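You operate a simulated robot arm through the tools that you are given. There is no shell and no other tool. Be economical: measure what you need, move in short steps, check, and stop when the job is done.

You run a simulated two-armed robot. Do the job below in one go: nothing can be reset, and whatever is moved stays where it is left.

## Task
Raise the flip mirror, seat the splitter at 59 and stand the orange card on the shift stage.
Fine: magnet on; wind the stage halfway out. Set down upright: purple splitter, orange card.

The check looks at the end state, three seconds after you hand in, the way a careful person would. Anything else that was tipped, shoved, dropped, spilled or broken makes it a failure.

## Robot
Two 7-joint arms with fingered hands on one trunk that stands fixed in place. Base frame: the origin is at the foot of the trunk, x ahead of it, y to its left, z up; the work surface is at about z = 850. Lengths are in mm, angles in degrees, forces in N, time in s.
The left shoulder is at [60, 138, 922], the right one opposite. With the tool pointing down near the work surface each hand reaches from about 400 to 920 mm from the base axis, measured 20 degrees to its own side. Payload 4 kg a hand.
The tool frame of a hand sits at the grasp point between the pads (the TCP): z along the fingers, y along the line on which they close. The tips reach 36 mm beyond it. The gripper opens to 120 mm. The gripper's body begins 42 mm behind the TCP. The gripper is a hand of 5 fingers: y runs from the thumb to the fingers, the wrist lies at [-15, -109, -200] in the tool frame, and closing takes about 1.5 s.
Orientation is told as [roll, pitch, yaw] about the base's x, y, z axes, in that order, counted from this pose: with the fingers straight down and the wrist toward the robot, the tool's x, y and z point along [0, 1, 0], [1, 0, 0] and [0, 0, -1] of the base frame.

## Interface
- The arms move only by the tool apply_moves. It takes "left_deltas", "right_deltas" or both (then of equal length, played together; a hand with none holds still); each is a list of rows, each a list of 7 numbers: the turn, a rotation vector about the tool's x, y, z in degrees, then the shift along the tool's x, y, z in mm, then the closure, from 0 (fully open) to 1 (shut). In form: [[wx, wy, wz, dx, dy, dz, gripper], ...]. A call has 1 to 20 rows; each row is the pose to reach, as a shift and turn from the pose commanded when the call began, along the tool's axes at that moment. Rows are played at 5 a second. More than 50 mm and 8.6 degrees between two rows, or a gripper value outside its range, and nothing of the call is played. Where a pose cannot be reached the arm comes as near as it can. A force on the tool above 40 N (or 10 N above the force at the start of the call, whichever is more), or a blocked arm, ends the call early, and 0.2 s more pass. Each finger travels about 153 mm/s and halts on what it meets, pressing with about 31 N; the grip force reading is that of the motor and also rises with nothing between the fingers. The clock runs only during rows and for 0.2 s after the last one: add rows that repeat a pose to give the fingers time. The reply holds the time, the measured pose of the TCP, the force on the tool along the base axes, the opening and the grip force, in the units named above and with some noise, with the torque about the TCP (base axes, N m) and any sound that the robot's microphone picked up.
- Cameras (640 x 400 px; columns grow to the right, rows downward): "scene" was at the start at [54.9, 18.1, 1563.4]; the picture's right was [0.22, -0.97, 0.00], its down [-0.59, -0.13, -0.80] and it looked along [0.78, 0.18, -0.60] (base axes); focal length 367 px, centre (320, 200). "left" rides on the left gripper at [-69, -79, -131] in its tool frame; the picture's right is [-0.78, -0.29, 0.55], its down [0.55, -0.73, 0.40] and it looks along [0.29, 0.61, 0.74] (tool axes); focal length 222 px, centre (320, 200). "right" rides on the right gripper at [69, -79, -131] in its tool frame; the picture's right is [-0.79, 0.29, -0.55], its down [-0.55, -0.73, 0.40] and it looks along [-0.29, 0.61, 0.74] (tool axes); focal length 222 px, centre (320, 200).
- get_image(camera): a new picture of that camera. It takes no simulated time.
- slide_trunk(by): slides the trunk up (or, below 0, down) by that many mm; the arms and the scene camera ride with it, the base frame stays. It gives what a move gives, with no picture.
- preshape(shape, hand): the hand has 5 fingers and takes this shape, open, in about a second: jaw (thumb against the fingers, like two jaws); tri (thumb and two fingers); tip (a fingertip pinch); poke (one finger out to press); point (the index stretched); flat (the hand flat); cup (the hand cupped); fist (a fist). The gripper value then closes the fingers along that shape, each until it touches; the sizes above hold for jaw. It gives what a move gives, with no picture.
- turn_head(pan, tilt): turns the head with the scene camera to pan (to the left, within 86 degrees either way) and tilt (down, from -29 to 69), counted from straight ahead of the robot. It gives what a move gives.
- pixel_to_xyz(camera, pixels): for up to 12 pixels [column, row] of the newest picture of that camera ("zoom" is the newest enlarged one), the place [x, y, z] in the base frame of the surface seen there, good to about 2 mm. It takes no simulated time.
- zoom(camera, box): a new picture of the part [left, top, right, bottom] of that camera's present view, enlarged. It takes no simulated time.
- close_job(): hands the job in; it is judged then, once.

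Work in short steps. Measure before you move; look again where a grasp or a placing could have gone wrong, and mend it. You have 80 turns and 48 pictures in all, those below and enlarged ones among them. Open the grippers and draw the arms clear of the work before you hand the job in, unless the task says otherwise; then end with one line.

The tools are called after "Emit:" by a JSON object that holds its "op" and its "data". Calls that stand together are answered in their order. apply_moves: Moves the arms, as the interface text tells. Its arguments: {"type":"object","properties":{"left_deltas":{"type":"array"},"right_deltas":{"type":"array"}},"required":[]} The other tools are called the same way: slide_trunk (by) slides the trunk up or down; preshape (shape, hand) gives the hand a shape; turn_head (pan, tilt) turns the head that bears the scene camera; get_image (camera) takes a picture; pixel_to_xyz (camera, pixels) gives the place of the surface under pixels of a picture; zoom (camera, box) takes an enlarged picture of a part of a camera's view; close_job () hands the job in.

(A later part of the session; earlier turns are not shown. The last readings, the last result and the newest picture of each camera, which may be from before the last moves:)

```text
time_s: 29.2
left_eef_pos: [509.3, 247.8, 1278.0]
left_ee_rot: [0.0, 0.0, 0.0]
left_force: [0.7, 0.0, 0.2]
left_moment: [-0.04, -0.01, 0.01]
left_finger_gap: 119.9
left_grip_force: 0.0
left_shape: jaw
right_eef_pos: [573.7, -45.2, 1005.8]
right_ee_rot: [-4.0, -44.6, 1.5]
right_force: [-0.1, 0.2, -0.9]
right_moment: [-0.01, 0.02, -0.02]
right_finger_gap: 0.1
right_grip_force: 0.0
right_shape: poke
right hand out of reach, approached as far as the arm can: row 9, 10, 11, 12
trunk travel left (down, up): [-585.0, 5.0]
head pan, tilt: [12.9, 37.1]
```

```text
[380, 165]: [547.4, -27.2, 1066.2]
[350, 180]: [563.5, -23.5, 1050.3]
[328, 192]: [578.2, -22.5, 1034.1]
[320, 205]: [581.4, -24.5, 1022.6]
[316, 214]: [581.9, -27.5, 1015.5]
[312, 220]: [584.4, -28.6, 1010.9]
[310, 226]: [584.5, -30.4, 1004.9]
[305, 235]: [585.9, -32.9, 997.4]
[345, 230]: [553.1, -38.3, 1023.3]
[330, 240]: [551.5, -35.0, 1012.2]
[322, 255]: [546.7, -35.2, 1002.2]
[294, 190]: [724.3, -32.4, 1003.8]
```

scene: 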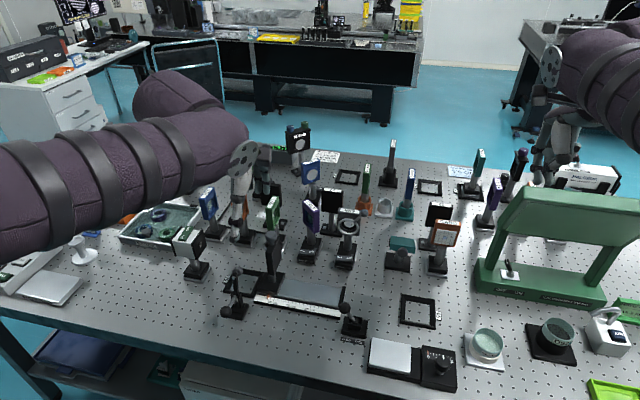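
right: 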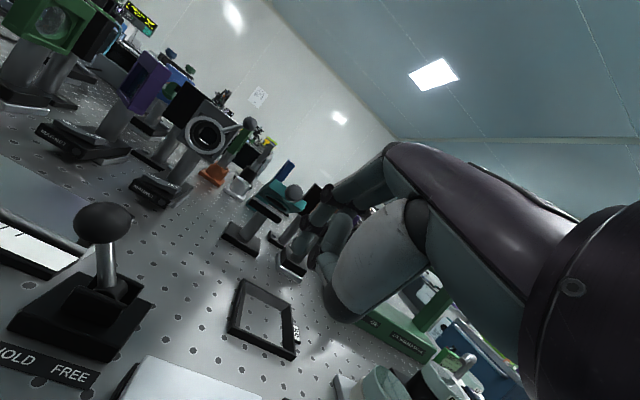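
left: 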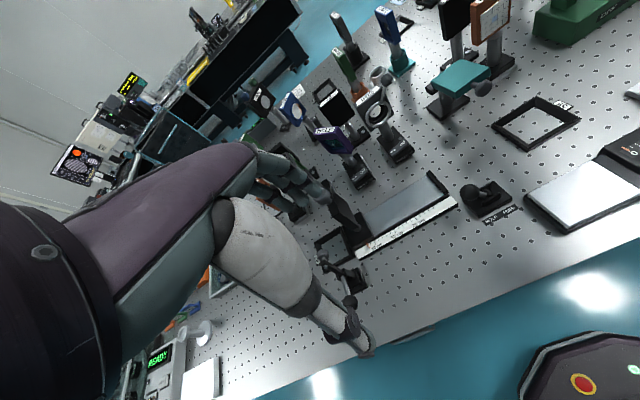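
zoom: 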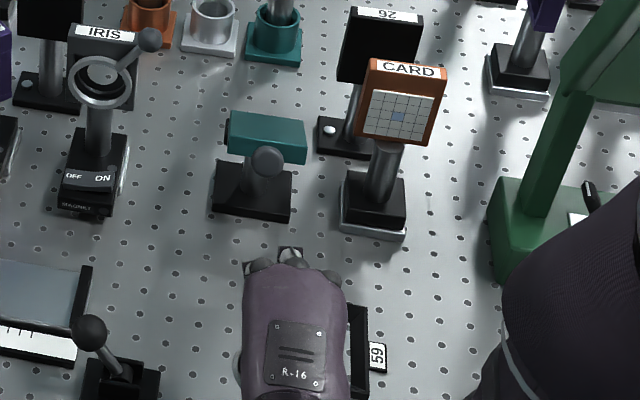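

The finger curves down steeply, with its tip about 28 mm below the TCP and 18 mm ahead. Its front face can push the knob up and forward along the arc. I move to just in front of the knob, TCP (685,-40,1016).

Emit:
{"op": "apply_moves", "data": {"right_deltas": [[0, 0, 0, 2, 22, 18, 0], [0, 0, 0, 4, 45, 36, 0], [0, 0, 0, 5, 66, 54, 0], [0, 0, 0, 5, 86, 71, 0], [0, 0, 0, 5, 86, 71, 0]]}}

Emit:
{"op": "get_image", "data": {"camera": "right"}}

Emit:
{"op": "pixel_to_xyz", "data": {"camera": "right", "pixels": [[328, 192], [320, 205], [312, 220], [308, 228], [304, 236], [300, 245], [310, 242], [290, 200], [280, 210], [270, 190], [260, 200], [280, 230]]}}

```text
time_s: 30.4
left_eef_pos: [508.9, 246.8, 1277.7]
left_ee_rot: [0.0, 0.0, 0.0]
left_force: [-0.6, 0.7, -0.2]
left_moment: [-0.06, 0.01, 0.0]
left_finger_gap: 119.8
left_grip_force: 0.1
left_shape: jaw
right_eef_pos: [684.1, -28.1, 1016.5]
right_ee_rot: [-3.6, -44.4, 1.5]
right_force: [0.7, 0.7, 0.1]
right_moment: [0.0, -0.02, 0.02]
right_finger_gap: 0.0
right_grip_force: 0.1
right_shape: poke
right hand out of reach, approached as far as the arm can: row 1, 2, 3, 4, 5
trunk travel left (down, up): [-585.0, 5.0]
head pan, tilt: [12.9, 37.1]
```

```text
15 pictures are left
```

right: 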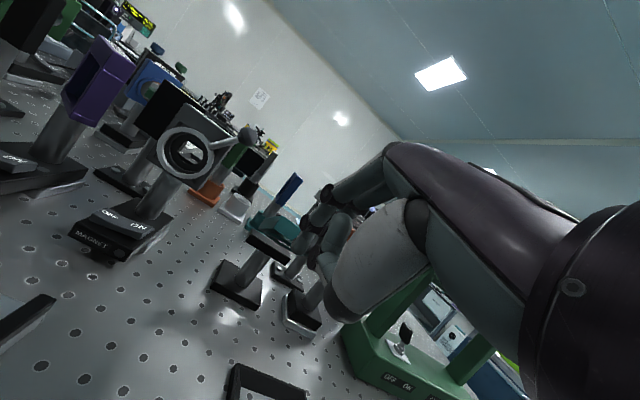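

```text
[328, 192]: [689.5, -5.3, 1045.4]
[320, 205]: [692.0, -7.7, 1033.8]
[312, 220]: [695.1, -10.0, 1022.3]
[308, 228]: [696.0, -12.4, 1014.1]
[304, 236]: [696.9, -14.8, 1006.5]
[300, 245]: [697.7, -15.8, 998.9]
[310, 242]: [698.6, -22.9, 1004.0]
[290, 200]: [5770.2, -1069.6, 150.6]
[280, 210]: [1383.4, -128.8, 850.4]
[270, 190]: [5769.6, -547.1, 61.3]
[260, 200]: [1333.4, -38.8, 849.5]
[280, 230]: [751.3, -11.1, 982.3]
```

The finger sits about 13 mm too far left (y≈-25). I shift right to y -38 and push along the knob's arc, stopping on force.

Emit:
{"op": "apply_moves", "data": {"right_deltas": [[0, 0, 0, -7, 0, 0, 0], [0, 0, 0, -13, 0, 0, 0], [0, 0, 0, -13, 10.7, 10.5, 0], [0, 0, 0, -13, 20, 8.5, 0], [0, 0, 0, -13, 29.8, 6.8, 0], [0, 0, 0, -13, 38, 6.6, 0], [0, 0, 0, -13, 46.7, 6.6, 0], [0, 0, 0, -13, 54.5, 8, 0], [0, 0, 0, -13, 62.3, 9.3, 0], [0, 0, 0, -13, 70, 12, 0], [0, 0, 0, -13, 77.9, 14.8, 0], [0, 0, 0, -13, 85, 19, 0], [0, 0, 0, -13, 92.1, 23.1, 0], [0, 0, 0, -13, 98.5, 28, 0], [0, 0, 0, -13, 105, 32.9, 0], [0, 0, 0, -13, 108.5, 37, 0], [0, 0, 0, -13, 112.1, 41.3, 0], [0, 0, 0, -13, 117, 46, 0]]}}

Emit:
{"op": "zoom", "data": {"camera": "scene", "box": [340, 180, 480, 300]}}

```text
time_s: 34.2
left_eef_pos: [506.1, 246.4, 1278.6]
left_ee_rot: [0.0, -0.1, 0.0]
left_force: [0.4, 0.1, -0.4]
left_moment: [-0.01, -0.02, 0.05]
left_finger_gap: 119.7
left_grip_force: 0.0
left_shape: jaw
right_eef_pos: [796.6, -26.6, 1076.9]
right_ee_rot: [-3.4, -45.4, 1.3]
right_force: [2.6, 0.6, 30.6]
right_moment: [-0.13, -1.1, 0.07]
right_finger_gap: 0.0
right_grip_force: 0.0
right_shape: poke
right hand out of reach, approached as far as the arm can: row 1, 2, 3, 4, 5, 6, 7, 8, 9, 10, 11, 12, 13, 14, 15, 16, 17, 18
trunk travel left (down, up): [-585.0, 5.0]
head pan, tilt: [12.9, 37.1]
```

```text
3.33 times, centred on (410, 240) of scene
```

zoom: 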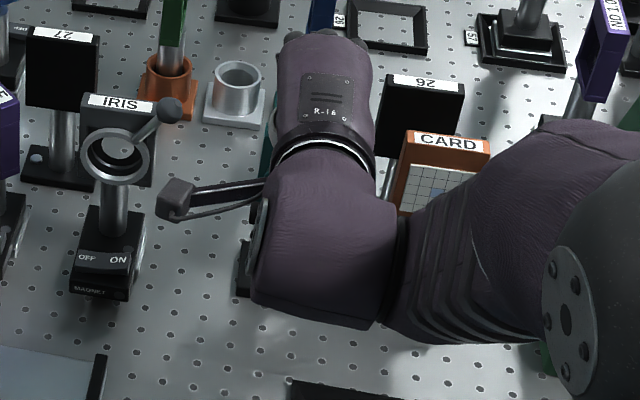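

The hand hides the mirror and reads 30 N upward, so I check with the right camera.

Emit:
{"op": "get_image", "data": {"camera": "right"}}

Emit:
{"op": "pixel_to_xyz", "data": {"camera": "right", "pixels": [[300, 245], [290, 240], [280, 240], [270, 240], [295, 225], [285, 255], [275, 255], [265, 255], [290, 270], [275, 270], [300, 260], [255, 265]]}}

```text
13 pictures are left
```

right: 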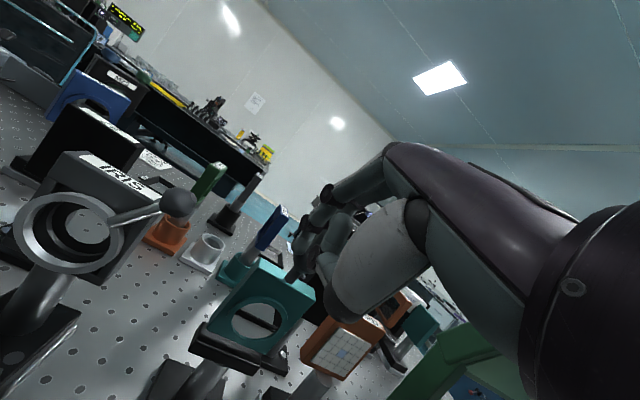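

```text
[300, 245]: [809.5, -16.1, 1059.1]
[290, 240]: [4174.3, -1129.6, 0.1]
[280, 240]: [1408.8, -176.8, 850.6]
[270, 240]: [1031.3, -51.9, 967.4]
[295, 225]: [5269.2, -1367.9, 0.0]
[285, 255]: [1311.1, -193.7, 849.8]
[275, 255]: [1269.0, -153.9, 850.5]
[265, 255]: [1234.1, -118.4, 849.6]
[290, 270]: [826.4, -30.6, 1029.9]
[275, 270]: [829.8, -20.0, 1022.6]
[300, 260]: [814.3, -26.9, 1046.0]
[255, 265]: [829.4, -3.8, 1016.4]
```

The teal plate is now upright with its mirror face toward the robot. I lift slightly, withdraw the hand toward the robot, and then check the angle.

Emit:
{"op": "apply_moves", "data": {"right_deltas": [[0, 0, 0, 0, 8, -8, 0], [0, 0, 0, 0, 12, -16, 0], [0, 0, 0, 0, -2, -30, 0], [0, 0, 0, -10, -25, -50, 0], [0, 0, 0, -30, -60, -85, 0], [0, 0, 0, -60, -95, -120, 0], [0, 0, 0, -100, -125, -150, 0], [0, 0, 0, -140, -150, -175, 0]]}}

Emit:
{"op": "zoom", "data": {"camera": "scene", "box": [350, 190, 490, 310]}}

Emit:
{"op": "pixel_to_xyz", "data": {"camera": "zoom", "pixels": [[205, 180], [270, 190], [240, 150], [240, 170], [240, 185], [200, 200], [275, 215], [240, 210], [240, 230], [230, 160], [250, 130], [240, 140]]}}

```text
refused: row 5 steps farther than a row can; nothing moved
```

```text
3.33 times, centred on (420, 250) of scene
```

zoom: 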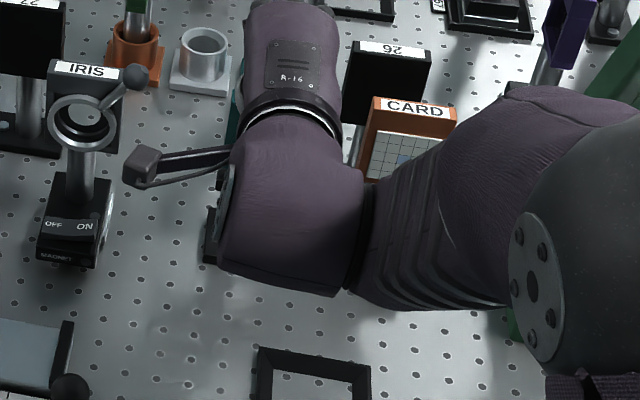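

```text
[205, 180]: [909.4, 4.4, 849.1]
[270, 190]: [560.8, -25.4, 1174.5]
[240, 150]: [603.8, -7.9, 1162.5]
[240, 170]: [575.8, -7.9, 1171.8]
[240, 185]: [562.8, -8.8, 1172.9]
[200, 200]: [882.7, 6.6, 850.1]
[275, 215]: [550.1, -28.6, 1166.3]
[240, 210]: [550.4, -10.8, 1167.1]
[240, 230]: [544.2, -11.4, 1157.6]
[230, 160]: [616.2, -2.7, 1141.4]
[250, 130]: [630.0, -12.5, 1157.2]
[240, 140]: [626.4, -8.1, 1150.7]
```

That call was refused because one step was too long. I repeat it with smaller steps.

Emit:
{"op": "apply_moves", "data": {"right_deltas": [[0, 0, 0, 0, 8, -8, 0], [0, 0, 0, 0, 12, -16, 0], [0, 0, 0, 0, -2, -30, 0], [0, 0, 0, -5, -20, -48, 0], [0, 0, 0, -15, -40, -68, 0], [0, 0, 0, -30, -60, -88, 0], [0, 0, 0, -50, -80, -108, 0], [0, 0, 0, -75, -95, -128, 0], [0, 0, 0, -100, -110, -148, 0], [0, 0, 0, -125, -120, -168, 0], [0, 0, 0, -150, -130, -188, 0], [0, 0, 0, -175, -130, -200, 0]]}}

```text
time_s: 36.8
left_eef_pos: [507.0, 244.6, 1279.6]
left_ee_rot: [0.2, -0.1, 0.0]
left_force: [0.3, -1.5, -0.1]
left_moment: [0.11, 0.02, 0.03]
left_finger_gap: 119.8
left_grip_force: 0.0
left_shape: jaw
right_eef_pos: [595.2, -79.3, 1121.1]
right_ee_rot: [-1.4, -41.7, 0.4]
right_force: [0.1, 0.9, 0.3]
right_moment: [-0.04, 0.03, 0.01]
right_finger_gap: 0.0
right_grip_force: 0.1
right_shape: poke
right hand out of reach, approached as far as the arm can: row 4, 5, 6, 7, 8, 9, 10, 11, 12
trunk travel left (down, up): [-585.0, 5.0]
head pan, tilt: [12.9, 37.1]
```

I unpitch the hand while moving right and up to park it clear of the left arm's work.

Emit:
{"op": "apply_moves", "data": {"right_deltas": [[4, 0, 0, -5, 8, -8, 0], [8, 0, 0, -15, 16, -16, 0], [12, 0, 0, -30, 24, -24, 0], [17, 0, 0, -45, 32, -32, 0], [22, 0, 0, -60, 40, -40, 0], [27, 0, 0, -80, 48, -48, 0], [32, 0, 0, -100, 56, -56, 0], [37, 0, 0, -120, 64, -64, 0], [42, 0, 0, -140, 70, -72, 0], [42, 0, 0, -156, 76, -78, 0], [42, 0, 0, -156, 76, -78, 0]]}}

```text
time_s: 39.2
left_eef_pos: [508.2, 247.3, 1277.3]
left_ee_rot: [0.0, 0.0, 0.1]
left_force: [0.2, -0.1, -1.2]
left_moment: [0.0, -0.01, 0.02]
left_finger_gap: 119.8
left_grip_force: 0.1
left_shape: jaw
right_eef_pos: [599.0, -234.0, 1239.3]
right_ee_rot: [-1.1, 0.4, -0.5]
right_force: [-0.2, -0.2, -0.1]
right_moment: [-0.02, -0.01, -0.01]
right_finger_gap: 0.3
right_grip_force: 0.1
right_shape: poke
trunk travel left (down, up): [-585.0, 5.0]
head pan, tilt: [12.9, 37.1]
```

The right hand is parked. I take a fresh scene picture for measuring everything else.

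Emit:
{"op": "get_image", "data": {"camera": "scene"}}

Emit:
{"op": "pixel_to_xyz", "data": {"camera": "scene", "pixels": [[402, 235], [402, 240], [402, 245], [395, 230], [409, 232], [396, 245], [405, 222], [303, 205], [317, 217], [309, 211], [436, 218], [446, 222]]}}

```text
11 pictures are left
```

scene: 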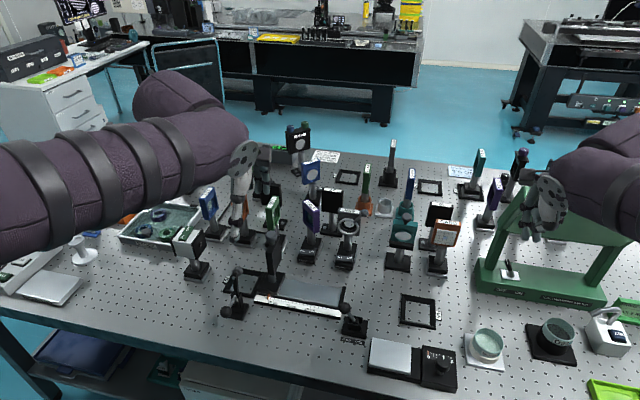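

```text
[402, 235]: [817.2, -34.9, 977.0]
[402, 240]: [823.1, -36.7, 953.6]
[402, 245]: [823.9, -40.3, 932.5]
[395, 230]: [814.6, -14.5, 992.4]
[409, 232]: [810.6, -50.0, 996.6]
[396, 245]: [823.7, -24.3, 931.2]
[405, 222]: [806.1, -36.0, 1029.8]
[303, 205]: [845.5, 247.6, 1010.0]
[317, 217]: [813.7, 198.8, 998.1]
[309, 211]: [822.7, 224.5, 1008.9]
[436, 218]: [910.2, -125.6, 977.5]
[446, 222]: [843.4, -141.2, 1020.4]
```

The plate face leans about 13° toward the robot ((817,977) to (806,1030)), so it may not be fully up. I zoom in to confirm.

Emit:
{"op": "zoom", "data": {"camera": "scene", "box": [380, 205, 428, 275]}}

Emit:
{"op": "pixel_to_xyz", "data": {"camera": "zoom", "pixels": [[260, 160], [260, 180], [260, 200], [260, 220], [370, 160], [370, 180], [370, 200], [370, 225], [320, 120], [320, 100], [310, 155], [310, 80]]}}

```text
5.71 times, centred on (404, 240) of scene
```

zoom: 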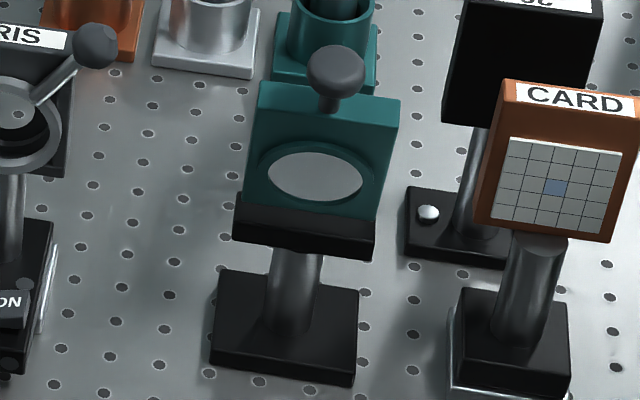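

```text
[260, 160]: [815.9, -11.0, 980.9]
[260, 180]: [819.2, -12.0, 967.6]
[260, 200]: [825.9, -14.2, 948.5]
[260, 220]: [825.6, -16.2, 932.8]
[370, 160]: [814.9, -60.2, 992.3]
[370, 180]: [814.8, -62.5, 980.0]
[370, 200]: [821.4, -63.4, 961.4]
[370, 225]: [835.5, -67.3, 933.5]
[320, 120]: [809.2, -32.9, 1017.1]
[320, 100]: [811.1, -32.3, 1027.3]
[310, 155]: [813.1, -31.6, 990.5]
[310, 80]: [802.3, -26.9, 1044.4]
```

The ellipse aspect also indicates about 15° short of vertical. I approach again with the hand pointing straight down (yaw 0) and push the knob straight in +x from the robot side.

Emit:
{"op": "apply_moves", "data": {"right_deltas": [[0, 0, 0, 20, 12, 0, 0], [0, 0, 0, 40, 24, 10, 0], [0, 0, 0, 60, 36, 20, 0], [0, 0, 0, 80, 48, 35, 0], [0, 0, 0, 100, 60, 50, 0], [0, 0, 0, 120, 72, 65, 0], [0, 0, 0, 140, 84, 80, 0], [0, 0, 0, 160, 96, 95, 0], [0, 0, 0, 180, 108, 107, 0], [0, 0, 0, 197, 115, 119, 0], [0, 0, 0, 197, 115, 119, 0]]}}

```text
time_s: 41.6
left_eef_pos: [507.3, 247.6, 1277.2]
left_ee_rot: [0.0, 0.0, -0.1]
left_force: [-0.6, -0.1, 0.1]
left_moment: [0.0, 0.01, -0.03]
left_finger_gap: 119.7
left_grip_force: 0.2
left_shape: jaw
right_eef_pos: [717.8, -39.1, 1111.3]
right_ee_rot: [-1.0, 0.4, -0.7]
right_force: [0.0, -0.2, -0.2]
right_moment: [0.01, -0.02, -0.02]
right_finger_gap: 0.0
right_grip_force: 0.1
right_shape: poke
trunk travel left (down, up): [-585.0, 5.0]
head pan, tilt: [12.9, 37.1]
```

That pose is reachable. I go down to TCP z 1033 at x 735, then push forward slowly until resisted.

Emit:
{"op": "apply_moves", "data": {"right_deltas": [[0, 0, 0, 2, 8, 25, 0], [0, 0, 0, 2, 12, 50, 0], [0, 0, 0, 2, 17, 78, 0], [0, 0, 0, 2, 27, 78, 0], [0, 0, 0, 2, 35, 78, 0], [0, 0, 0, 2, 42, 78, 0], [0, 0, 0, 2, 48, 78, 0], [0, 0, 0, 2, 54, 78, 0], [0, 0, 0, 2, 60, 78, 0], [0, 0, 0, 2, 66, 78, 0], [0, 0, 0, 2, 72, 78, 0], [0, 0, 0, 2, 78, 78, 0], [0, 0, 0, 2, 84, 78, 0]]}}

```text
time_s: 44.5
left_eef_pos: [503.2, 246.5, 1279.5]
left_ee_rot: [0.1, -0.2, 0.1]
left_force: [-0.5, 0.6, 0.8]
left_moment: [-0.02, 0.0, 0.04]
left_finger_gap: 120.0
left_grip_force: 0.0
left_shape: jaw
right_eef_pos: [793.4, -43.7, 1033.5]
right_ee_rot: [-1.6, 1.2, -1.0]
right_force: [-31.3, -12.9, 8.6]
right_moment: [0.19, -0.65, -0.39]
right_finger_gap: 0.2
right_grip_force: 0.1
right_shape: poke
trunk travel left (down, up): [-585.0, 5.0]
head pan, tilt: [12.9, 37.1]
stopped in row 13 (right hand): the force on the tool passed its limit (the readings are from after the stop); the commanded pose is now the measured one
```

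The push was resisted at about 40 N, which suggests the end stop. I withdraw straight back, then up and right.

Emit:
{"op": "apply_moves", "data": {"right_deltas": [[0, 0, 0, 0, -10, 0, 0], [0, 0, 0, 0, -30, 0, 0], [0, 0, 0, 0, -55, 0, 0], [0, 0, 0, 0, -80, -10, 0], [0, 0, 0, -10, -100, -40, 0], [0, 0, 0, -30, -120, -80, 0], [0, 0, 0, -60, -140, -115, 0], [0, 0, 0, -95, -155, -145, 0], [0, 0, 0, -130, -170, -170, 0], [0, 0, 0, -165, -190, -190, 0], [0, 0, 0, -200, -200, -205, 0], [0, 0, 0, -230, -205, -205, 0]]}}

Emit:
{"op": "zoom", "data": {"camera": "scene", "box": [285, 200, 435, 275]}}

```text
refused: row 7 steps farther than a row can; nothing moved
```

```text
4.27 times, centred on (360, 238) of scene
```

zoom: 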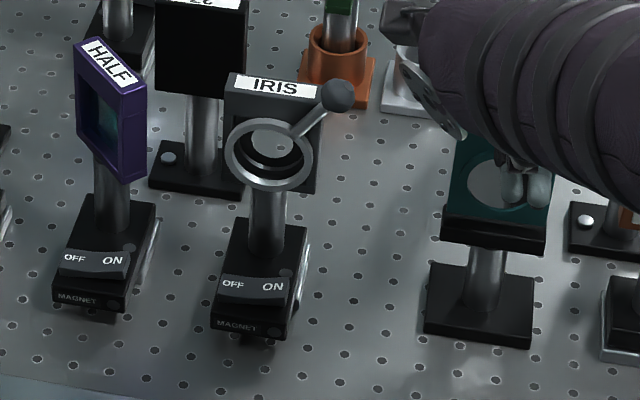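

The step was again just over the limit. From the zoom, the mirror ellipse at (490,185) looks rounder, meaning upright. I withdraw with smaller steps.

Emit:
{"op": "apply_moves", "data": {"right_deltas": [[0, 0, 0, 0, -10, 0, 0], [0, 0, 0, 0, -30, 0, 0], [0, 0, 0, 0, -55, 0, 0], [0, 0, 0, 0, -80, -10, 0], [0, 0, 0, -10, -100, -35, 0], [0, 0, 0, -25, -115, -65, 0], [0, 0, 0, -45, -130, -95, 0], [0, 0, 0, -70, -145, -120, 0], [0, 0, 0, -100, -155, -145, 0], [0, 0, 0, -130, -170, -165, 0], [0, 0, 0, -160, -185, -185, 0], [0, 0, 0, -190, -200, -200, 0], [0, 0, 0, -220, -205, -205, 0]]}}

```text
time_s: 47.3
left_eef_pos: [508.6, 246.8, 1277.5]
left_ee_rot: [0.1, 0.0, 0.0]
left_force: [-0.3, 0.2, -0.9]
left_moment: [0.0, 0.02, -0.02]
left_finger_gap: 119.8
left_grip_force: 0.1
left_shape: jaw
right_eef_pos: [592.6, -253.2, 1244.5]
right_ee_rot: [-1.4, 1.0, -0.8]
right_force: [0.2, -0.2, -0.4]
right_moment: [0.02, 0.0, -0.01]
right_finger_gap: 0.0
right_grip_force: 0.1
right_shape: poke
trunk travel left (down, up): [-585.0, 5.0]
head pan, tilt: [12.9, 37.1]
```

Now the splitter, with the left hand. First I check the clearances to the neighbouring "27" and IRIS from the last scene picture.

Emit:
{"op": "pixel_to_xyz", "data": {"camera": "scene", "pixels": [[322, 192], [341, 193], [330, 208], [338, 212], [362, 212], [355, 230], [271, 205], [305, 201], [316, 209], [312, 205], [310, 196], [325, 188]]}}

Emit:
{"op": "apply_moves", "data": {"left_deltas": [[0, 0, 5, -2, 30, 0, 0.2], [0, 0, 10, -4, 60, 0, 0.4], [0, 0, 15, -6, 95, 0, 0.58], [0, 0, 20, -8, 130, 10, 0.58], [0, 0, 25, -10, 165, 30, 0.58], [0, 0, 30, -13, 200, 50, 0.58], [0, 0, 35, -16, 235, 70, 0.58], [0, 0, 40, -20, 270, 95, 0.58], [0, 0, 45, -23, 300, 120, 0.58], [0, 0, 45, -25, 328, 145, 0.58], [0, 0, 45, -25, 328, 157, 0.58], [0, 0, 45, -25, 328, 157, 0.58]]}}

```text
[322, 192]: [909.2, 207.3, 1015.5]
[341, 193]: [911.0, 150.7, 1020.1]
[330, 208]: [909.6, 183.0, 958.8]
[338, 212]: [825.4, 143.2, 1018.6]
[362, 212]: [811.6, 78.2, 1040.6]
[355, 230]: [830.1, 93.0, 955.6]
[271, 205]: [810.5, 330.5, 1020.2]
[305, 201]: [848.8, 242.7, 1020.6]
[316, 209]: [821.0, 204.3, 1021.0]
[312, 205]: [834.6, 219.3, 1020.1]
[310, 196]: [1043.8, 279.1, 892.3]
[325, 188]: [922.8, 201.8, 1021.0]
```

```text
time_s: 49.9
left_eef_pos: [821.6, 221.6, 1122.0]
left_ee_rot: [0.0, 0.0, -45.0]
left_force: [-0.8, -0.2, -0.2]
left_moment: [-0.01, -0.04, 0.01]
left_finger_gap: 50.5
left_grip_force: 0.0
left_shape: jaw
left hand out of reach, approached as far as the arm can: row 10, 11, 12
right_eef_pos: [591.7, -252.2, 1245.5]
right_ee_rot: [-1.4, 1.0, -0.8]
right_force: [-0.2, 0.5, -0.3]
right_moment: [-0.01, 0.0, 0.0]
right_finger_gap: 0.0
right_grip_force: 0.1
right_shape: poke
trunk travel left (down, up): [-585.0, 5.0]
head pan, tilt: [12.9, 37.1]
```

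Neighbours are clear: "27" is at x 909 and IRIS at y<143. I correct x by +14 while descending to TCP z 1065, and check reach before passing the plate top.

Emit:
{"op": "apply_moves", "data": {"left_deltas": [[0, 0, 0, 4, 4, 20, 0.58], [0, 0, 0, 8, 8, 40, 0.58], [0, 0, 0, 10.2, 10.2, 57, 0.58], [0, 0, 0, 10.2, 10.2, 57, 0.58]]}}

```text
time_s: 50.9
left_eef_pos: [833.0, 219.7, 1064.1]
left_ee_rot: [0.0, 0.0, -45.0]
left_force: [0.0, -1.3, -0.4]
left_moment: [-0.05, 0.02, 0.01]
left_finger_gap: 50.6
left_grip_force: 0.0
left_shape: jaw
left hand out of reach, approached as far as the arm can: row 2, 3, 4
right_eef_pos: [591.8, -251.6, 1244.2]
right_ee_rot: [-1.5, 0.9, -0.7]
right_force: [0.5, 0.2, 0.5]
right_moment: [-0.04, -0.02, -0.01]
right_finger_gap: 0.0
right_grip_force: 0.1
right_shape: poke
trunk travel left (down, up): [-585.0, 5.0]
head pan, tilt: [12.9, 37.1]
```

The lateral alignment is good to about 1 mm along the closing line. I descend by lowering the trunk 73 mm.

Emit:
{"op": "slide_trunk", "data": {"by": -73}}

Emit:
{"op": "apply_moves", "data": {"left_deltas": [[0, 0, 0, 0, 0, 0, 0.68], [0, 0, 0, 0, 0, 0, 0.78], [0, 0, 0, 0, 0, 0, 0.88], [0, 0, 0, 0, 0, 0, 0.95], [0, 0, 0, 0, 0, 0, 0.95]]}}

```text
time_s: 52.0
left_eef_pos: [833.6, 219.5, 989.4]
left_ee_rot: [0.1, 0.0, -45.0]
left_force: [0.3, -0.6, 0.5]
left_moment: [0.02, -0.03, -0.02]
left_finger_gap: 50.6
left_grip_force: 0.1
left_shape: jaw
right_eef_pos: [591.5, -251.6, 1171.5]
right_ee_rot: [-1.4, 1.0, -0.8]
right_force: [-0.5, -0.4, -0.8]
right_moment: [0.0, 0.02, -0.03]
right_finger_gap: 0.1
right_grip_force: 0.2
right_shape: poke
trunk travel left (down, up): [-512.0, 78.0]
head pan, tilt: [12.9, 37.1]
```

```text
time_s: 53.2
left_eef_pos: [833.0, 220.1, 989.4]
left_ee_rot: [0.0, -0.1, -45.0]
left_force: [0.0, 0.9, -0.1]
left_moment: [-0.02, 0.03, -0.02]
left_finger_gap: 14.0
left_grip_force: 31.2
left_shape: jaw
right_eef_pos: [591.7, -252.4, 1172.4]
right_ee_rot: [-1.4, 1.0, -0.9]
right_force: [-0.1, 0.1, 0.3]
right_moment: [-0.01, -0.03, 0.0]
right_finger_gap: 0.0
right_grip_force: 0.0
right_shape: poke
trunk travel left (down, up): [-512.0, 78.0]
head pan, tilt: [12.9, 37.1]
```

The splitter plate is gripped (gap 14.0, 31 N). I lift 15 mm and watch the force, in case the magnet is still holding.

Emit:
{"op": "apply_moves", "data": {"left_deltas": [[0, 0, 0, 0, 0, -4, 0.97], [0, 0, 0, 0, 0, -9, 0.97], [0, 0, 0, 0, 0, -15, 0.97], [0, 0, 0, 0, 0, -15, 0.97]]}}

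```text
time_s: 54.2
left_eef_pos: [830.9, 218.5, 1005.5]
left_ee_rot: [-0.1, 0.0, -45.1]
left_force: [-0.2, -0.1, -4.5]
left_moment: [-0.03, 0.0, -0.01]
left_finger_gap: 13.9
left_grip_force: 30.5
left_shape: jaw
right_eef_pos: [593.3, -251.0, 1172.1]
right_ee_rot: [-1.4, 1.0, -0.8]
right_force: [0.0, 0.2, 0.8]
right_moment: [0.02, 0.05, 0.0]
right_finger_gap: 0.0
right_grip_force: 0.0
right_shape: poke
trunk travel left (down, up): [-512.0, 78.0]
head pan, tilt: [12.9, 37.1]
```

The splitter lifts freely (4.5 N), so its magnet is off. Before carrying it I measure the possible obstacles: the slider post at scene (272,250) and the lever at (350,315).

Emit:
{"op": "pixel_to_xyz", "data": {"camera": "scene", "pixels": [[270, 238], [278, 250], [265, 255], [281, 240], [271, 233], [268, 285], [346, 305], [349, 309], [405, 297], [433, 300], [402, 322], [434, 327]]}}

Emit:
{"op": "apply_moves", "data": {"left_deltas": [[0, 0, 0, 0, 0, -15, 0.97], [0, 0, 0, 0, 0, -30, 0.97], [0, 0, 0, -5, -5, -45, 0.97], [0, 0, 0, -14, -14, -55, 0.97], [0, 0, 0, -28, -28, -58, 0.97], [0, 0, 0, -42, -42, -58, 0.97], [0, 0, 0, -55, -55, -58, 0.97], [0, 0, 0, -64, -64, -58, 0.97], [0, 0, 0, -64, -64, -58, 0.97]]}}

```text
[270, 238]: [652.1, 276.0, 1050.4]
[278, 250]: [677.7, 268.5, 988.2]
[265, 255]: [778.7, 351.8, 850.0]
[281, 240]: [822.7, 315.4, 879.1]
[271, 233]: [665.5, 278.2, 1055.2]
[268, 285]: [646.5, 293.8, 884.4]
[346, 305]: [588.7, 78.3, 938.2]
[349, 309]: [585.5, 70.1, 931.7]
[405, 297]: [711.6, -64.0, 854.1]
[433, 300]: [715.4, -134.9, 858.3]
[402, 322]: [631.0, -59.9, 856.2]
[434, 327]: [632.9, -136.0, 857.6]
```

```text
time_s: 56.2
left_eef_pos: [741.5, 217.3, 1059.9]
left_ee_rot: [-0.1, 0.0, -44.9]
left_force: [-0.8, 0.0, -5.2]
left_moment: [0.0, -0.02, 0.03]
left_finger_gap: 13.6
left_grip_force: 31.3
left_shape: jaw
left hand out of reach, approached as far as the arm can: row 1, 2
right_eef_pos: [592.6, -252.0, 1171.9]
right_ee_rot: [-1.4, 1.0, -0.8]
right_force: [0.4, -0.1, -0.8]
right_moment: [0.01, 0.01, 0.0]
right_finger_gap: 0.0
right_grip_force: 0.1
right_shape: poke
trunk travel left (down, up): [-512.0, 78.0]
head pan, tilt: [12.9, 37.1]
```

The path is clear: the slider post is at (660,275). I carry the splitter along x≈735 to y≈-99, then back to above seat 59.

Emit:
{"op": "apply_moves", "data": {"left_deltas": [[0, 0, 0, -23, 22, 0, 0.97], [0, 0, 0, -46, 44, 0, 0.97], [0, 0, 0, -69, 66, 0, 0.97], [0, 0, 0, -92, 88, 0, 0.97], [0, 0, 0, -115, 110, 0, 0.97], [0, 0, 0, -138, 132, 0, 0.97], [0, 0, 0, -161, 154, 0, 0.97], [0, 0, 0, -184, 176, 0, 0.97], [0, 0, 0, -207, 198, 0, 0.97], [0, 0, 0, -228, 219, 0, 0.97], [0, 0, 0, -243, 204, 0, 0.97], [0, 0, 0, -258, 189, 0, 0.97], [0, 0, 0, -273, 174, 0, 0.97], [0, 0, 0, -273, 174, 0, 0.97]]}}

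```text
time_s: 59.2
left_eef_pos: [670.5, -95.2, 1063.6]
left_ee_rot: [0.0, 0.0, -45.0]
left_force: [0.0, -0.1, -5.6]
left_moment: [-0.07, -0.01, 0.02]
left_finger_gap: 13.2
left_grip_force: 31.1
left_shape: jaw
right_eef_pos: [592.4, -252.5, 1172.3]
right_ee_rot: [-1.4, 1.0, -0.8]
right_force: [-0.1, 0.8, -0.2]
right_moment: [0.0, -0.01, 0.01]
right_finger_gap: 0.1
right_grip_force: 0.1
right_shape: poke
trunk travel left (down, up): [-512.0, 78.0]
head pan, tilt: [12.9, 37.1]
```

I lower to about 25 mm above the seat and look to measure the foot against the frame.

Emit:
{"op": "apply_moves", "data": {"left_deltas": [[0, 0, 0, -2.5, 2.5, 20, 0.97], [0, 0, 0, -2.5, 2.5, 40, 0.97], [0, 0, 0, -2.5, 2.5, 48, 0.97], [0, 0, 0, -2.5, 2.5, 48, 0.97]]}}

Emit:
{"op": "zoom", "data": {"camera": "scene", "box": [380, 205, 460, 325]}}

```text
time_s: 60.2
left_eef_pos: [671.2, -98.5, 1014.9]
left_ee_rot: [0.0, 0.1, -45.0]
left_force: [-0.4, 0.7, -5.3]
left_moment: [-0.02, -0.03, 0.05]
left_finger_gap: 13.6
left_grip_force: 30.8
left_shape: jaw
right_eef_pos: [592.1, -252.7, 1171.4]
right_ee_rot: [-1.5, 0.9, -0.7]
right_force: [0.0, 0.8, -0.9]
right_moment: [-0.02, 0.01, -0.01]
right_finger_gap: 0.1
right_grip_force: 0.1
right_shape: poke
trunk travel left (down, up): [-512.0, 78.0]
head pan, tilt: [12.9, 37.1]
```

```text
3.33 times, centred on (420, 265) of scene
```

zoom: 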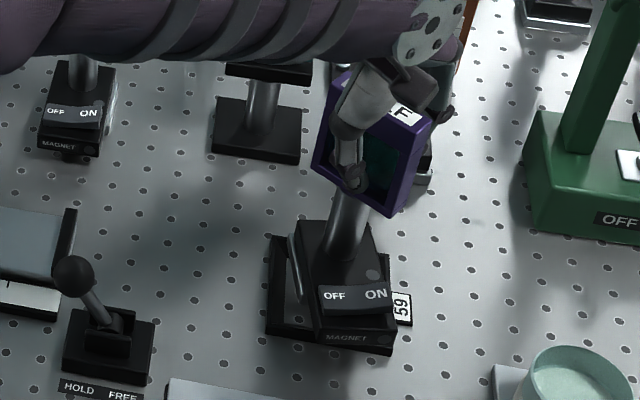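

The splitter hovers over seat 59 with its silver foot strip visible at (292,240)–(303,300). I measure its corners and the frame.

Emit:
{"op": "pixel_to_xyz", "data": {"camera": "zoom", "pixels": [[304, 224], [364, 226], [318, 332], [392, 338], [291, 238], [297, 270], [303, 300], [272, 240], [270, 330], [384, 260], [360, 300], [345, 225]]}}

```text
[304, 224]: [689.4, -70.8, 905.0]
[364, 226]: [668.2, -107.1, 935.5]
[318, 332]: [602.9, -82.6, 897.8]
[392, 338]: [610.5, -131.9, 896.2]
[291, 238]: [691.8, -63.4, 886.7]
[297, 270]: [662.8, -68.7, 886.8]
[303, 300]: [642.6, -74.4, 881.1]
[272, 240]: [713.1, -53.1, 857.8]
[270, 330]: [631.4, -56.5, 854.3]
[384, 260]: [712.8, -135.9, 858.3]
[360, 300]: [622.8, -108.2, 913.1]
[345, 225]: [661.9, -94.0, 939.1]
```

The base has turned about 10° anticlockwise in the grip, while its centre (≈(673,-96)) matches the seat centre. I rotate the hand by -9.5° and look again.

Emit:
{"op": "apply_moves", "data": {"left_deltas": [[0, 0, 5, 0, 0, 0, 0.97], [0, 0, 9.5, 0, 0, 0, 0.97], [0, 0, 9.5, 0, 0, 8, 0.97], [0, 0, 9.5, 0, 0, 8, 0.97]]}}

Emit:
{"op": "zoom", "data": {"camera": "scene", "box": [390, 255, 450, 325]}}

```text
time_s: 61.2
left_eef_pos: [672.0, -100.4, 1007.2]
left_ee_rot: [0.0, 0.0, -54.5]
left_force: [0.2, 0.0, -5.0]
left_moment: [-0.02, 0.0, 0.0]
left_finger_gap: 13.3
left_grip_force: 30.8
left_shape: jaw
right_eef_pos: [593.6, -252.1, 1171.1]
right_ee_rot: [-1.4, 1.0, -0.8]
right_force: [0.0, -0.5, 0.4]
right_moment: [-0.04, 0.0, -0.03]
right_finger_gap: 0.3
right_grip_force: 0.1
right_shape: poke
trunk travel left (down, up): [-512.0, 78.0]
head pan, tilt: [12.9, 37.1]
```

```text
5.71 times, centred on (420, 290) of scene
```

zoom: 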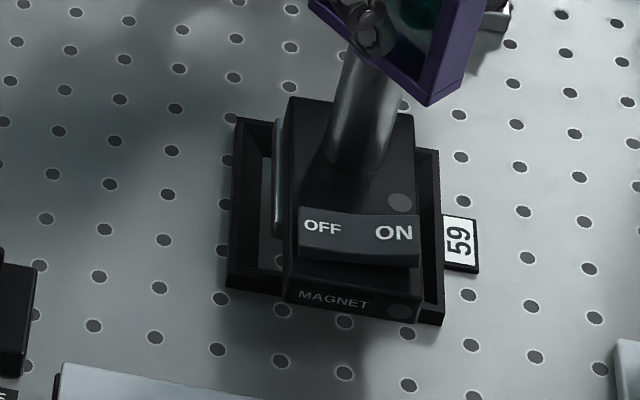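

Emit:
{"op": "pixel_to_xyz", "data": {"camera": "zoom", "pixels": [[290, 292], [414, 308], [275, 130], [275, 180], [275, 230], [293, 105], [408, 125], [237, 125], [229, 280], [432, 155], [440, 310], [284, 200]]}}

```text
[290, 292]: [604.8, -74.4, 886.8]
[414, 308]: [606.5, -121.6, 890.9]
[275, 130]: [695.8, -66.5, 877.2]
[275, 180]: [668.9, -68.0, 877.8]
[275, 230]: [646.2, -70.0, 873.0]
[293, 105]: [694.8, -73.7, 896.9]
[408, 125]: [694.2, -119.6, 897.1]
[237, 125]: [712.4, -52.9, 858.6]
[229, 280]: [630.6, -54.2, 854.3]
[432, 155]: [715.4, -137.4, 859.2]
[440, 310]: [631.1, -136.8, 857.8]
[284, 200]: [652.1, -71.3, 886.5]
```

The base is now aligned with the frame (block edges parallel to x within 1°). The foot is about 1–2 mm off centre, so I correct that, lower into the seat, and watch the force.

Emit:
{"op": "apply_moves", "data": {"left_deltas": [[0, 0, 0, 2.1, -0.9, 0, 0.97], [0, 0, 0, 2.1, -0.9, 5, 0.97], [0, 0, 0, 2.1, -0.9, 9, 0.97], [0, 0, 0, 2.1, -0.9, 12, 0.97], [0, 0, 0, 2.1, -0.9, 15, 0.97], [0, 0, 0, 2.1, -0.9, 17.5, 0.97], [0, 0, 0, 2.1, -0.9, 17.5, 0.97]]}}

```text
time_s: 62.8
left_eef_pos: [673.6, -99.2, 988.5]
left_ee_rot: [0.0, 0.0, -54.4]
left_force: [-1.6, 0.8, -1.2]
left_moment: [0.04, 0.05, 0.0]
left_finger_gap: 13.5
left_grip_force: 31.1
left_shape: jaw
right_eef_pos: [591.4, -252.3, 1171.3]
right_ee_rot: [-1.4, 1.0, -0.8]
right_force: [0.7, 0.3, -0.1]
right_moment: [0.02, 0.0, 0.03]
right_finger_gap: 0.1
right_grip_force: 0.0
right_shape: poke
trunk travel left (down, up): [-512.0, 78.0]
head pan, tilt: [12.9, 37.1]
```

TCP z 988.5 matches the original grasp height and the weight is mostly off the hand, so the splitter is seated. I keep holding it while the right finger presses ON, and first get the rocker's position from the last zoom.

Emit:
{"op": "pixel_to_xyz", "data": {"camera": "zoom", "pixels": [[394, 233], [410, 235], [405, 250], [322, 227], [305, 245], [412, 220], [350, 240], [394, 220]]}}

Emit:
{"op": "apply_moves", "data": {"right_deltas": [[-5, 0, 0, 0, -5, 15, 0], [-10, 0, 0, 0, -10, 30, 0], [-15, 0, 0, 0, -15, 50, 0], [-20, 0, 0, 0, -20, 70, 0], [-25, 0, 0, 0, -25, 90, 0], [-30, 0, 0, 5, -30, 110, 0], [-35, 0, 0, 15, -30, 130, 0], [-40, 0, 0, 25, -32, 150, 0], [-45, 0, 0, 35, -32, 170, 0], [-45, 0, 0, 45, -32, 175, 0]]}}

```text
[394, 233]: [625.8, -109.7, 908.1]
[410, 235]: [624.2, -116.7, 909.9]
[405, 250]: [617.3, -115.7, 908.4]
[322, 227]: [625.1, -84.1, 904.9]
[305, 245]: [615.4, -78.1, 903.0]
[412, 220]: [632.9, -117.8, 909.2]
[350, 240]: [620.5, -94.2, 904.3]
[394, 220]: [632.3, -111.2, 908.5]
```

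```text
time_s: 65.0
left_eef_pos: [674.2, -99.4, 988.4]
left_ee_rot: [0.0, 0.1, -54.5]
left_force: [-2.1, 1.1, 0.1]
left_moment: [0.01, 0.06, -0.03]
left_finger_gap: 13.7
left_grip_force: 31.3
left_shape: jaw
right_eef_pos: [556.3, -246.8, 1081.5]
right_ee_rot: [-1.6, -41.6, 1.3]
right_force: [0.2, -0.6, 0.5]
right_moment: [0.03, 0.0, -0.03]
right_finger_gap: 0.0
right_grip_force: 0.0
right_shape: poke
right hand out of reach, approached as far as the arm can: row 4, 5, 8, 9, 10
trunk travel left (down, up): [-512.0, 78.0]
head pan, tilt: [12.9, 37.1]
```

ON is the high end, at about (626,-114,891), so the magnet is indeed off. I bring the right finger in with a 30° pitch to hover above it, going down first and then left.

Emit:
{"op": "apply_moves", "data": {"right_deltas": [[2, 0, 0, 8, -8, 25, 0], [4, 0, 0, 16, -16, 50, 0], [6, 0, 0, 26, -24, 75, 0], [8, 0, 0, 40, -30, 95, 0], [10, 0, 0, 60, -33, 110, 0], [11.6, 0, 0, 80, -35, 118, 0], [11.6, 0, 0, 100, -35, 122, 0], [11.6, 0, 0, 118, -35, 124, 0], [11.6, 0, 0, 133, -35, 124, 0], [11.6, 0, 0, 133, -35, 124, 0]]}}

```text
time_s: 67.2
left_eef_pos: [671.7, -99.9, 989.3]
left_ee_rot: [-0.1, -0.2, -54.6]
left_force: [-2.2, -0.3, 2.7]
left_moment: [-0.09, -0.01, -0.08]
left_finger_gap: 14.5
left_grip_force: 30.7
left_shape: jaw
right_eef_pos: [618.8, -122.9, 985.9]
right_ee_rot: [-1.7, -31.9, -0.1]
right_force: [0.5, -0.5, -0.1]
right_moment: [-0.03, 0.0, -0.02]
right_finger_gap: 0.1
right_grip_force: 0.0
right_shape: poke
right hand out of reach, approached as far as the arm can: row 1, 2, 3, 4, 5, 6, 7, 8, 9, 10
trunk travel left (down, up): [-512.0, 78.0]
head pan, tilt: [12.9, 37.1]
```

The finger is hovering near (619,-123,986). I step down and left toward the ON end, stopping about 20 mm above it, then locate the tip precisely in the picture.

Emit:
{"op": "apply_moves", "data": {"right_deltas": [[0, 0, 0, 5, -8, 10, 0], [0, 0, 0, 9, -16, 21, 0], [0, 0, 0, 9, -24.5, 32, 0], [0, 0, 0, 9, -24.5, 32, 0]]}}

Emit:
{"op": "zoom", "data": {"camera": "right", "box": [200, 140, 420, 300]}}

```text
time_s: 68.2
left_eef_pos: [671.7, -98.8, 990.7]
left_ee_rot: [0.1, 0.0, -54.6]
left_force: [-1.5, -1.1, 5.4]
left_moment: [-0.04, -0.02, -0.12]
left_finger_gap: 14.0
left_grip_force: 30.9
left_shape: jaw
right_eef_pos: [617.7, -123.0, 986.5]
right_ee_rot: [-1.7, -31.8, -0.1]
right_force: [0.6, 0.3, 0.1]
right_moment: [0.02, 0.01, -0.01]
right_finger_gap: 0.2
right_grip_force: 0.0
right_shape: poke
right hand out of reach, approached as far as the arm can: row 1, 2, 3, 4
trunk travel left (down, up): [-512.0, 78.0]
head pan, tilt: [12.9, 37.1]
```

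```text
2.50 times, centred on (310, 220) of right
```

zoom: 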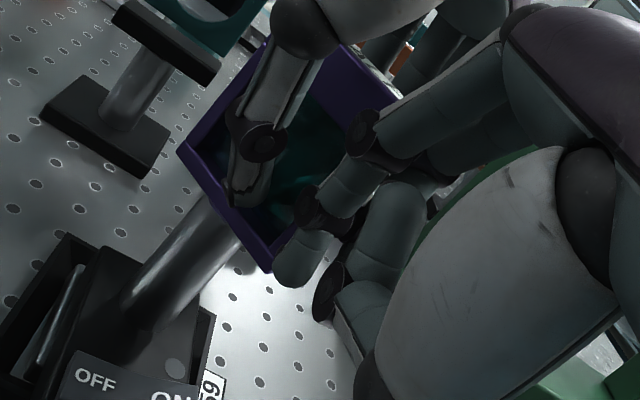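

The arm is stuck in this pitched pose at (618,-123,986). I reduce the pitch to about 20°, which puts the wrist farther out, and lower with that.

Emit:
{"op": "apply_moves", "data": {"right_deltas": [[4, 0, 0, 0, 0, 0, 0], [8, 0, 0, 2, -5, 5, 0], [12, 0, 0, 4, -12, 13, 0], [12, 0, 0, 6, -18, 20, 0], [12, 0, 0, 7, -23.8, 27.6, 0], [12, 0, 0, 7, -23.8, 27.6, 0]]}}

```text
time_s: 69.6
left_eef_pos: [673.6, -98.0, 991.3]
left_ee_rot: [0.2, 0.0, -54.4]
left_force: [2.9, 2.1, 5.6]
left_moment: [0.04, -0.13, -0.09]
left_finger_gap: 14.4
left_grip_force: 30.9
left_shape: jaw
right_eef_pos: [614.6, -119.2, 947.9]
right_ee_rot: [-1.5, -20.4, -0.3]
right_force: [-3.1, -4.4, 1.8]
right_moment: [0.13, -0.16, -0.19]
right_finger_gap: 0.1
right_grip_force: 0.0
right_shape: poke
trunk travel left (down, up): [-512.0, 78.0]
head pan, tilt: [12.9, 37.1]
```

There is a slight contact force (about 5 N), likely with the splitter's head or the left fingers. I back off 4 mm toward the robot and lower the tip to just above the rocker.

Emit:
{"op": "apply_moves", "data": {"right_deltas": [[0, 0, 0, 2, -3.7, -1.4, 0], [0, 0, 0, 4, -6, 6, 0], [0, 0, 0, 4, -9, 13, 0], [0, 0, 0, 4, -11.4, 19, 0], [0, 0, 0, 4, -11.4, 19, 0]]}}

```text
time_s: 70.8
left_eef_pos: [671.5, -97.8, 988.4]
left_ee_rot: [0.2, 0.1, -54.4]
left_force: [4.0, 7.9, -1.3]
left_moment: [0.16, -0.2, -0.05]
left_finger_gap: 13.8
left_grip_force: 31.2
left_shape: jaw
right_eef_pos: [613.4, -114.5, 926.1]
right_ee_rot: [-1.5, -20.5, -0.3]
right_force: [-11.9, -12.1, 8.2]
right_moment: [0.3, -0.47, -0.5]
right_finger_gap: 0.1
right_grip_force: 0.0
right_shape: poke
trunk travel left (down, up): [-512.0, 78.0]
head pan, tilt: [12.9, 37.1]
```

The contact has grown to about 17 N sideways, so I look before pressing further.

Emit:
{"op": "zoom", "data": {"camera": "right", "box": [200, 160, 400, 300]}}

```text
2.86 times, centred on (300, 230) of right
```

zoom: 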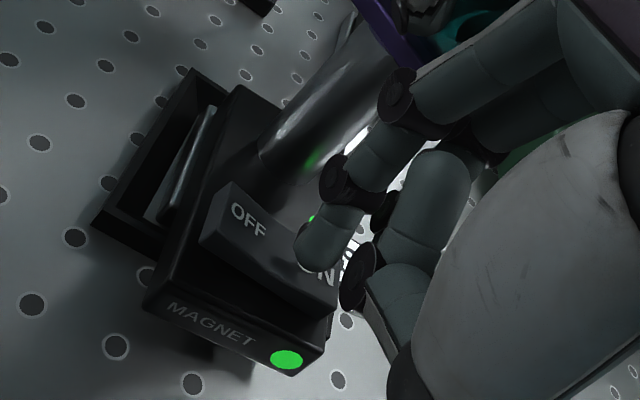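

The rocker's ON side is pressed and the indicator shows green at (287,360), so the magnet is on. I withdraw the right finger up and back.

Emit:
{"op": "apply_moves", "data": {"right_deltas": [[0, 0, 0, -1, -2, -6, 0], [0, 0, 0, -3, 0, -20, 0], [0, 0, 0, -8, 2, -40, 0], [0, 0, 0, -20, 2, -65, 0], [0, 0, 0, -40, 2, -90, 0], [3, 0, 0, -65, 5, -115, 0], [7, 0, 0, -90, 15, -140, 0], [12, 0, 0, -115, 25, -165, 0], [16, 0, 0, -140, 35, -190, 0], [20, 0, 0, -160, 45, -215, 0], [20, 0, 0, -180, 50, -240, 0]]}}

Emit:
{"op": "apply_moves", "data": {"left_deltas": [[0, 0, 0, 0, 0, 0, 0.9], [0, 0, 0, 0, 0, 0, 0.78], [0, 0, 0, 0, 0, 0, 0.66], [0, 0, 0, 0, 0, 0, 0.58], [0, 0, 0, 0, 0, 0, 0.58], [0, 0, 0, 0, 0, -15, 0.58], [0, 0, 0, 0, 0, -45, 0.58], [0, 0, 0, 0, 0, -80, 0.58], [0, 0, 0, 0, 0, -115, 0.58], [0, 0, 0, 0, 0, -150, 0.58], [0, 0, 0, -30, -25, -165, 0.58], [0, 0, 0, -60, -50, -165, 0.58]]}}

```text
time_s: 73.2
left_eef_pos: [674.0, -99.2, 988.1]
left_ee_rot: [0.0, 0.0, -54.5]
left_force: [-1.2, 1.3, 3.9]
left_moment: [-0.02, 0.03, -0.06]
left_finger_gap: 13.9
left_grip_force: 31.2
left_shape: jaw
right_eef_pos: [575.5, -285.4, 1173.9]
right_ee_rot: [-1.5, -0.5, -0.7]
right_force: [-0.1, -0.2, 0.3]
right_moment: [0.03, 0.01, -0.01]
right_finger_gap: 0.0
right_grip_force: 0.0
right_shape: poke
trunk travel left (down, up): [-512.0, 78.0]
head pan, tilt: [12.9, 37.1]
```

```text
time_s: 75.8
left_eef_pos: [595.1, -94.8, 1153.4]
left_ee_rot: [0.0, 0.1, -54.3]
left_force: [0.6, -0.6, -0.3]
left_moment: [-0.02, -0.04, 0.0]
left_finger_gap: 49.9
left_grip_force: 0.0
left_shape: jaw
right_eef_pos: [575.4, -285.6, 1173.5]
right_ee_rot: [-1.4, -0.3, -0.7]
right_force: [-0.2, 0.7, -0.3]
right_moment: [0.0, 0.01, 0.02]
right_finger_gap: 0.0
right_grip_force: 0.1
right_shape: poke
trunk travel left (down, up): [-512.0, 78.0]
head pan, tilt: [12.9, 37.1]
```

The splitter is released, and the left hand is up and clear. I send the left hand back to its home side and shape the right hand as "tri" for the stage knob.

Emit:
{"op": "preshape", "data": {"hand": "right", "shape": "tri"}}

Emit:
{"op": "apply_moves", "data": {"left_deltas": [[0, 0, -5, 11, -26, -5, 0.58], [0, 0, -10, 22, -52, -10, 0.58], [0, 0, -15, 33, -78, -15, 0.58], [0, 0, -20, 44, -104, -20, 0.58], [0, 0, -25, 55, -130, -25, 0.58], [0, 0, -30, 66, -156, -30, 0.58], [0, 0, -35, 77, -182, -35, 0.58], [0, 0, -40, 88, -208, -40, 0.58], [0, 0, -45, 99, -234, -45, 0.58], [0, 0, -50, 110, -260, -50, 0.58], [0, 0, -54, 121, -290, -50, 0.58], [0, 0, -54, 134, -322, -50, 0.58]]}}

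Emit:
{"op": "apply_moves", "data": {"right_deltas": [[0, 0, -5, 10, -5, 0, 0.3], [0, 0, -10, 25, -12, 10, 0.45], [0, 0, -15, 45, -20, 20, 0.45], [0, 0, -20, 65, -28, 40, 0.45], [0, 0, -25, 85, -36, 60, 0.45], [0, 0, -30, 105, -44, 80, 0.45], [0, 0, -35, 125, -52, 110, 0.45], [0, 0, -40, 140, -58, 140, 0.45], [0, 0, -40, 145, -62, 170, 0.45], [0, 0, -40, 145, -62, 174, 0.45]]}}

```text
time_s: 76.7
left_eef_pos: [596.3, -94.4, 1153.4]
left_ee_rot: [0.1, 0.0, -54.5]
left_force: [-0.4, 0.9, 0.8]
left_moment: [0.04, 0.01, -0.01]
left_finger_gap: 50.0
left_grip_force: 0.1
left_shape: jaw
right_eef_pos: [577.0, -285.7, 1173.8]
right_ee_rot: [-1.3, -0.4, -0.6]
right_force: [-0.1, 0.6, -0.2]
right_moment: [-0.02, 0.01, -0.01]
right_finger_gap: 120.0
right_grip_force: 0.0
right_shape: tri
trunk travel left (down, up): [-512.0, 78.0]
head pan, tilt: [12.9, 37.1]
```

```text
time_s: 79.3
left_eef_pos: [518.3, 250.5, 1203.2]
left_ee_rot: [0.1, 0.0, -0.4]
left_force: [-0.5, 0.2, 1.0]
left_moment: [0.01, 0.02, 0.01]
left_finger_gap: 50.3
left_grip_force: 0.1
left_shape: jaw
right_eef_pos: [576.8, -284.9, 1174.7]
right_ee_rot: [-1.5, -0.3, -0.7]
right_force: [-0.1, 0.4, -0.8]
right_moment: [0.0, -0.01, 0.02]
right_finger_gap: 120.1
right_grip_force: 0.0
right_shape: tri
trunk travel left (down, up): [-512.0, 78.0]
head pan, tilt: [12.9, 37.1]
```

```text
time_s: 81.5
left_eef_pos: [519.7, 250.0, 1204.5]
left_ee_rot: [0.0, 0.0, -0.5]
left_force: [0.5, 0.8, 0.1]
left_moment: [-0.02, -0.01, -0.02]
left_finger_gap: 50.2
left_grip_force: 0.1
left_shape: jaw
right_eef_pos: [517.0, -143.6, 993.4]
right_ee_rot: [-1.3, 0.7, 39.3]
right_force: [-0.1, 0.2, 0.1]
right_moment: [0.0, -0.04, 0.01]
right_finger_gap: 66.0
right_grip_force: 0.0
right_shape: tri
trunk travel left (down, up): [-512.0, 78.0]
head pan, tilt: [12.9, 37.1]
```

The right hand is above the stage knob with a 66 mm gap. I descend to TCP z 919 so the tips stay above the box top (875), then close.

Emit:
{"op": "apply_moves", "data": {"right_deltas": [[0, 0, 0, 2.7, -2.3, 25, 0.45], [0, 0, 0, 2.7, -2.3, 50, 0.45], [0, 0, 0, 2.7, -2.3, 68, 0.45], [0, 0, 0, 2.7, -2.3, 75, 0.45], [0, 0, 0, 2.7, -2.3, 75, 0.6], [0, 0, 0, 2.7, -2.3, 75, 0.75], [0, 0, 0, 2.7, -2.3, 75, 0.85], [0, 0, 0, 2.7, -2.3, 75, 0.85]]}}

```text
time_s: 83.3
left_eef_pos: [519.5, 249.7, 1203.4]
left_ee_rot: [0.0, -0.1, -0.4]
left_force: [0.1, -0.4, 0.1]
left_moment: [0.01, 0.06, 0.02]
left_finger_gap: 50.1
left_grip_force: 0.0
left_shape: jaw
right_eef_pos: [512.3, -146.6, 917.5]
right_ee_rot: [-1.3, 0.6, 39.2]
right_force: [4.1, 2.0, -0.8]
right_moment: [0.1, -0.19, -0.07]
right_finger_gap: 19.4
right_grip_force: 31.5
right_shape: tri
trunk travel left (down, up): [-512.0, 78.0]
head pan, tilt: [12.9, 37.1]
```

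The knob is gripped at 31 N. I turn it 40° clockwise as a test.

Emit:
{"op": "apply_moves", "data": {"right_deltas": [[0, 0, 8, 0, 0, 0, 0.9], [0, 0, 16, 0, 0, 0, 0.9], [0, 0, 24, 0, 0, 0, 0.9], [0, 0, 32, 0, 0, 0, 0.9], [0, 0, 40, 0, 0, 0, 0.9], [0, 0, 40, 0, 0, 0, 0.9]]}}

Emit:
{"op": "zoom", "data": {"camera": "scene", "box": [370, 290, 490, 390]}}

```text
time_s: 84.7
left_eef_pos: [519.5, 249.8, 1203.3]
left_ee_rot: [0.0, 0.1, -0.5]
left_force: [0.7, 0.6, -0.8]
left_moment: [-0.03, 0.0, -0.01]
left_finger_gap: 50.5
left_grip_force: 0.0
left_shape: jaw
right_eef_pos: [511.8, -146.7, 918.2]
right_ee_rot: [-1.3, -0.3, -0.8]
right_force: [-10.6, 3.8, -6.9]
right_moment: [0.08, 0.42, 0.05]
right_finger_gap: 18.6
right_grip_force: 31.0
right_shape: tri
trunk travel left (down, up): [-512.0, 78.0]
head pan, tilt: [12.9, 37.1]
```

```text
4.00 times, centred on (430, 340) of scene
```

zoom: 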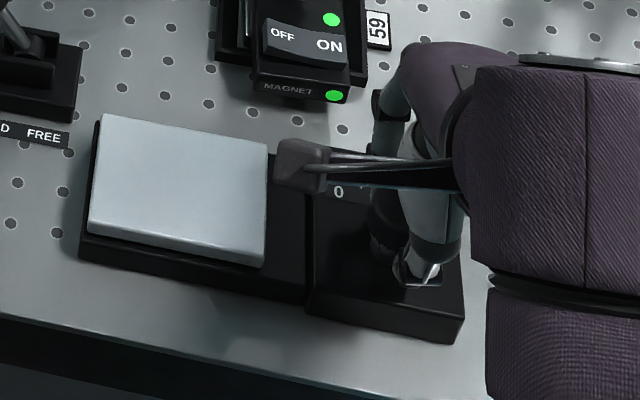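

The splitter shows green. The index is hidden, so I measure the plate's edges instead (before: right edge y≈-78, left edge y≈+7).

Emit:
{"op": "pixel_to_xyz", "data": {"camera": "zoom", "pixels": [[262, 180], [265, 180], [268, 180], [272, 180], [98, 180], [94, 180], [90, 180], [86, 180], [310, 230], [104, 120], [260, 145], [262, 240]]}}

```text
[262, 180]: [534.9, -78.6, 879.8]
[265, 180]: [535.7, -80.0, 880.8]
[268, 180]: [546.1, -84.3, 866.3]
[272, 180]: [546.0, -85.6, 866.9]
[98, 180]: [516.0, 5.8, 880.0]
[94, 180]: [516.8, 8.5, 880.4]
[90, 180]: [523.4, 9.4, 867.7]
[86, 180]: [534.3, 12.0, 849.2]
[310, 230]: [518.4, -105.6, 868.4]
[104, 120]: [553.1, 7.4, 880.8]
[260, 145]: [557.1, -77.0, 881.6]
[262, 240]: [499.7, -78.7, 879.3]
```

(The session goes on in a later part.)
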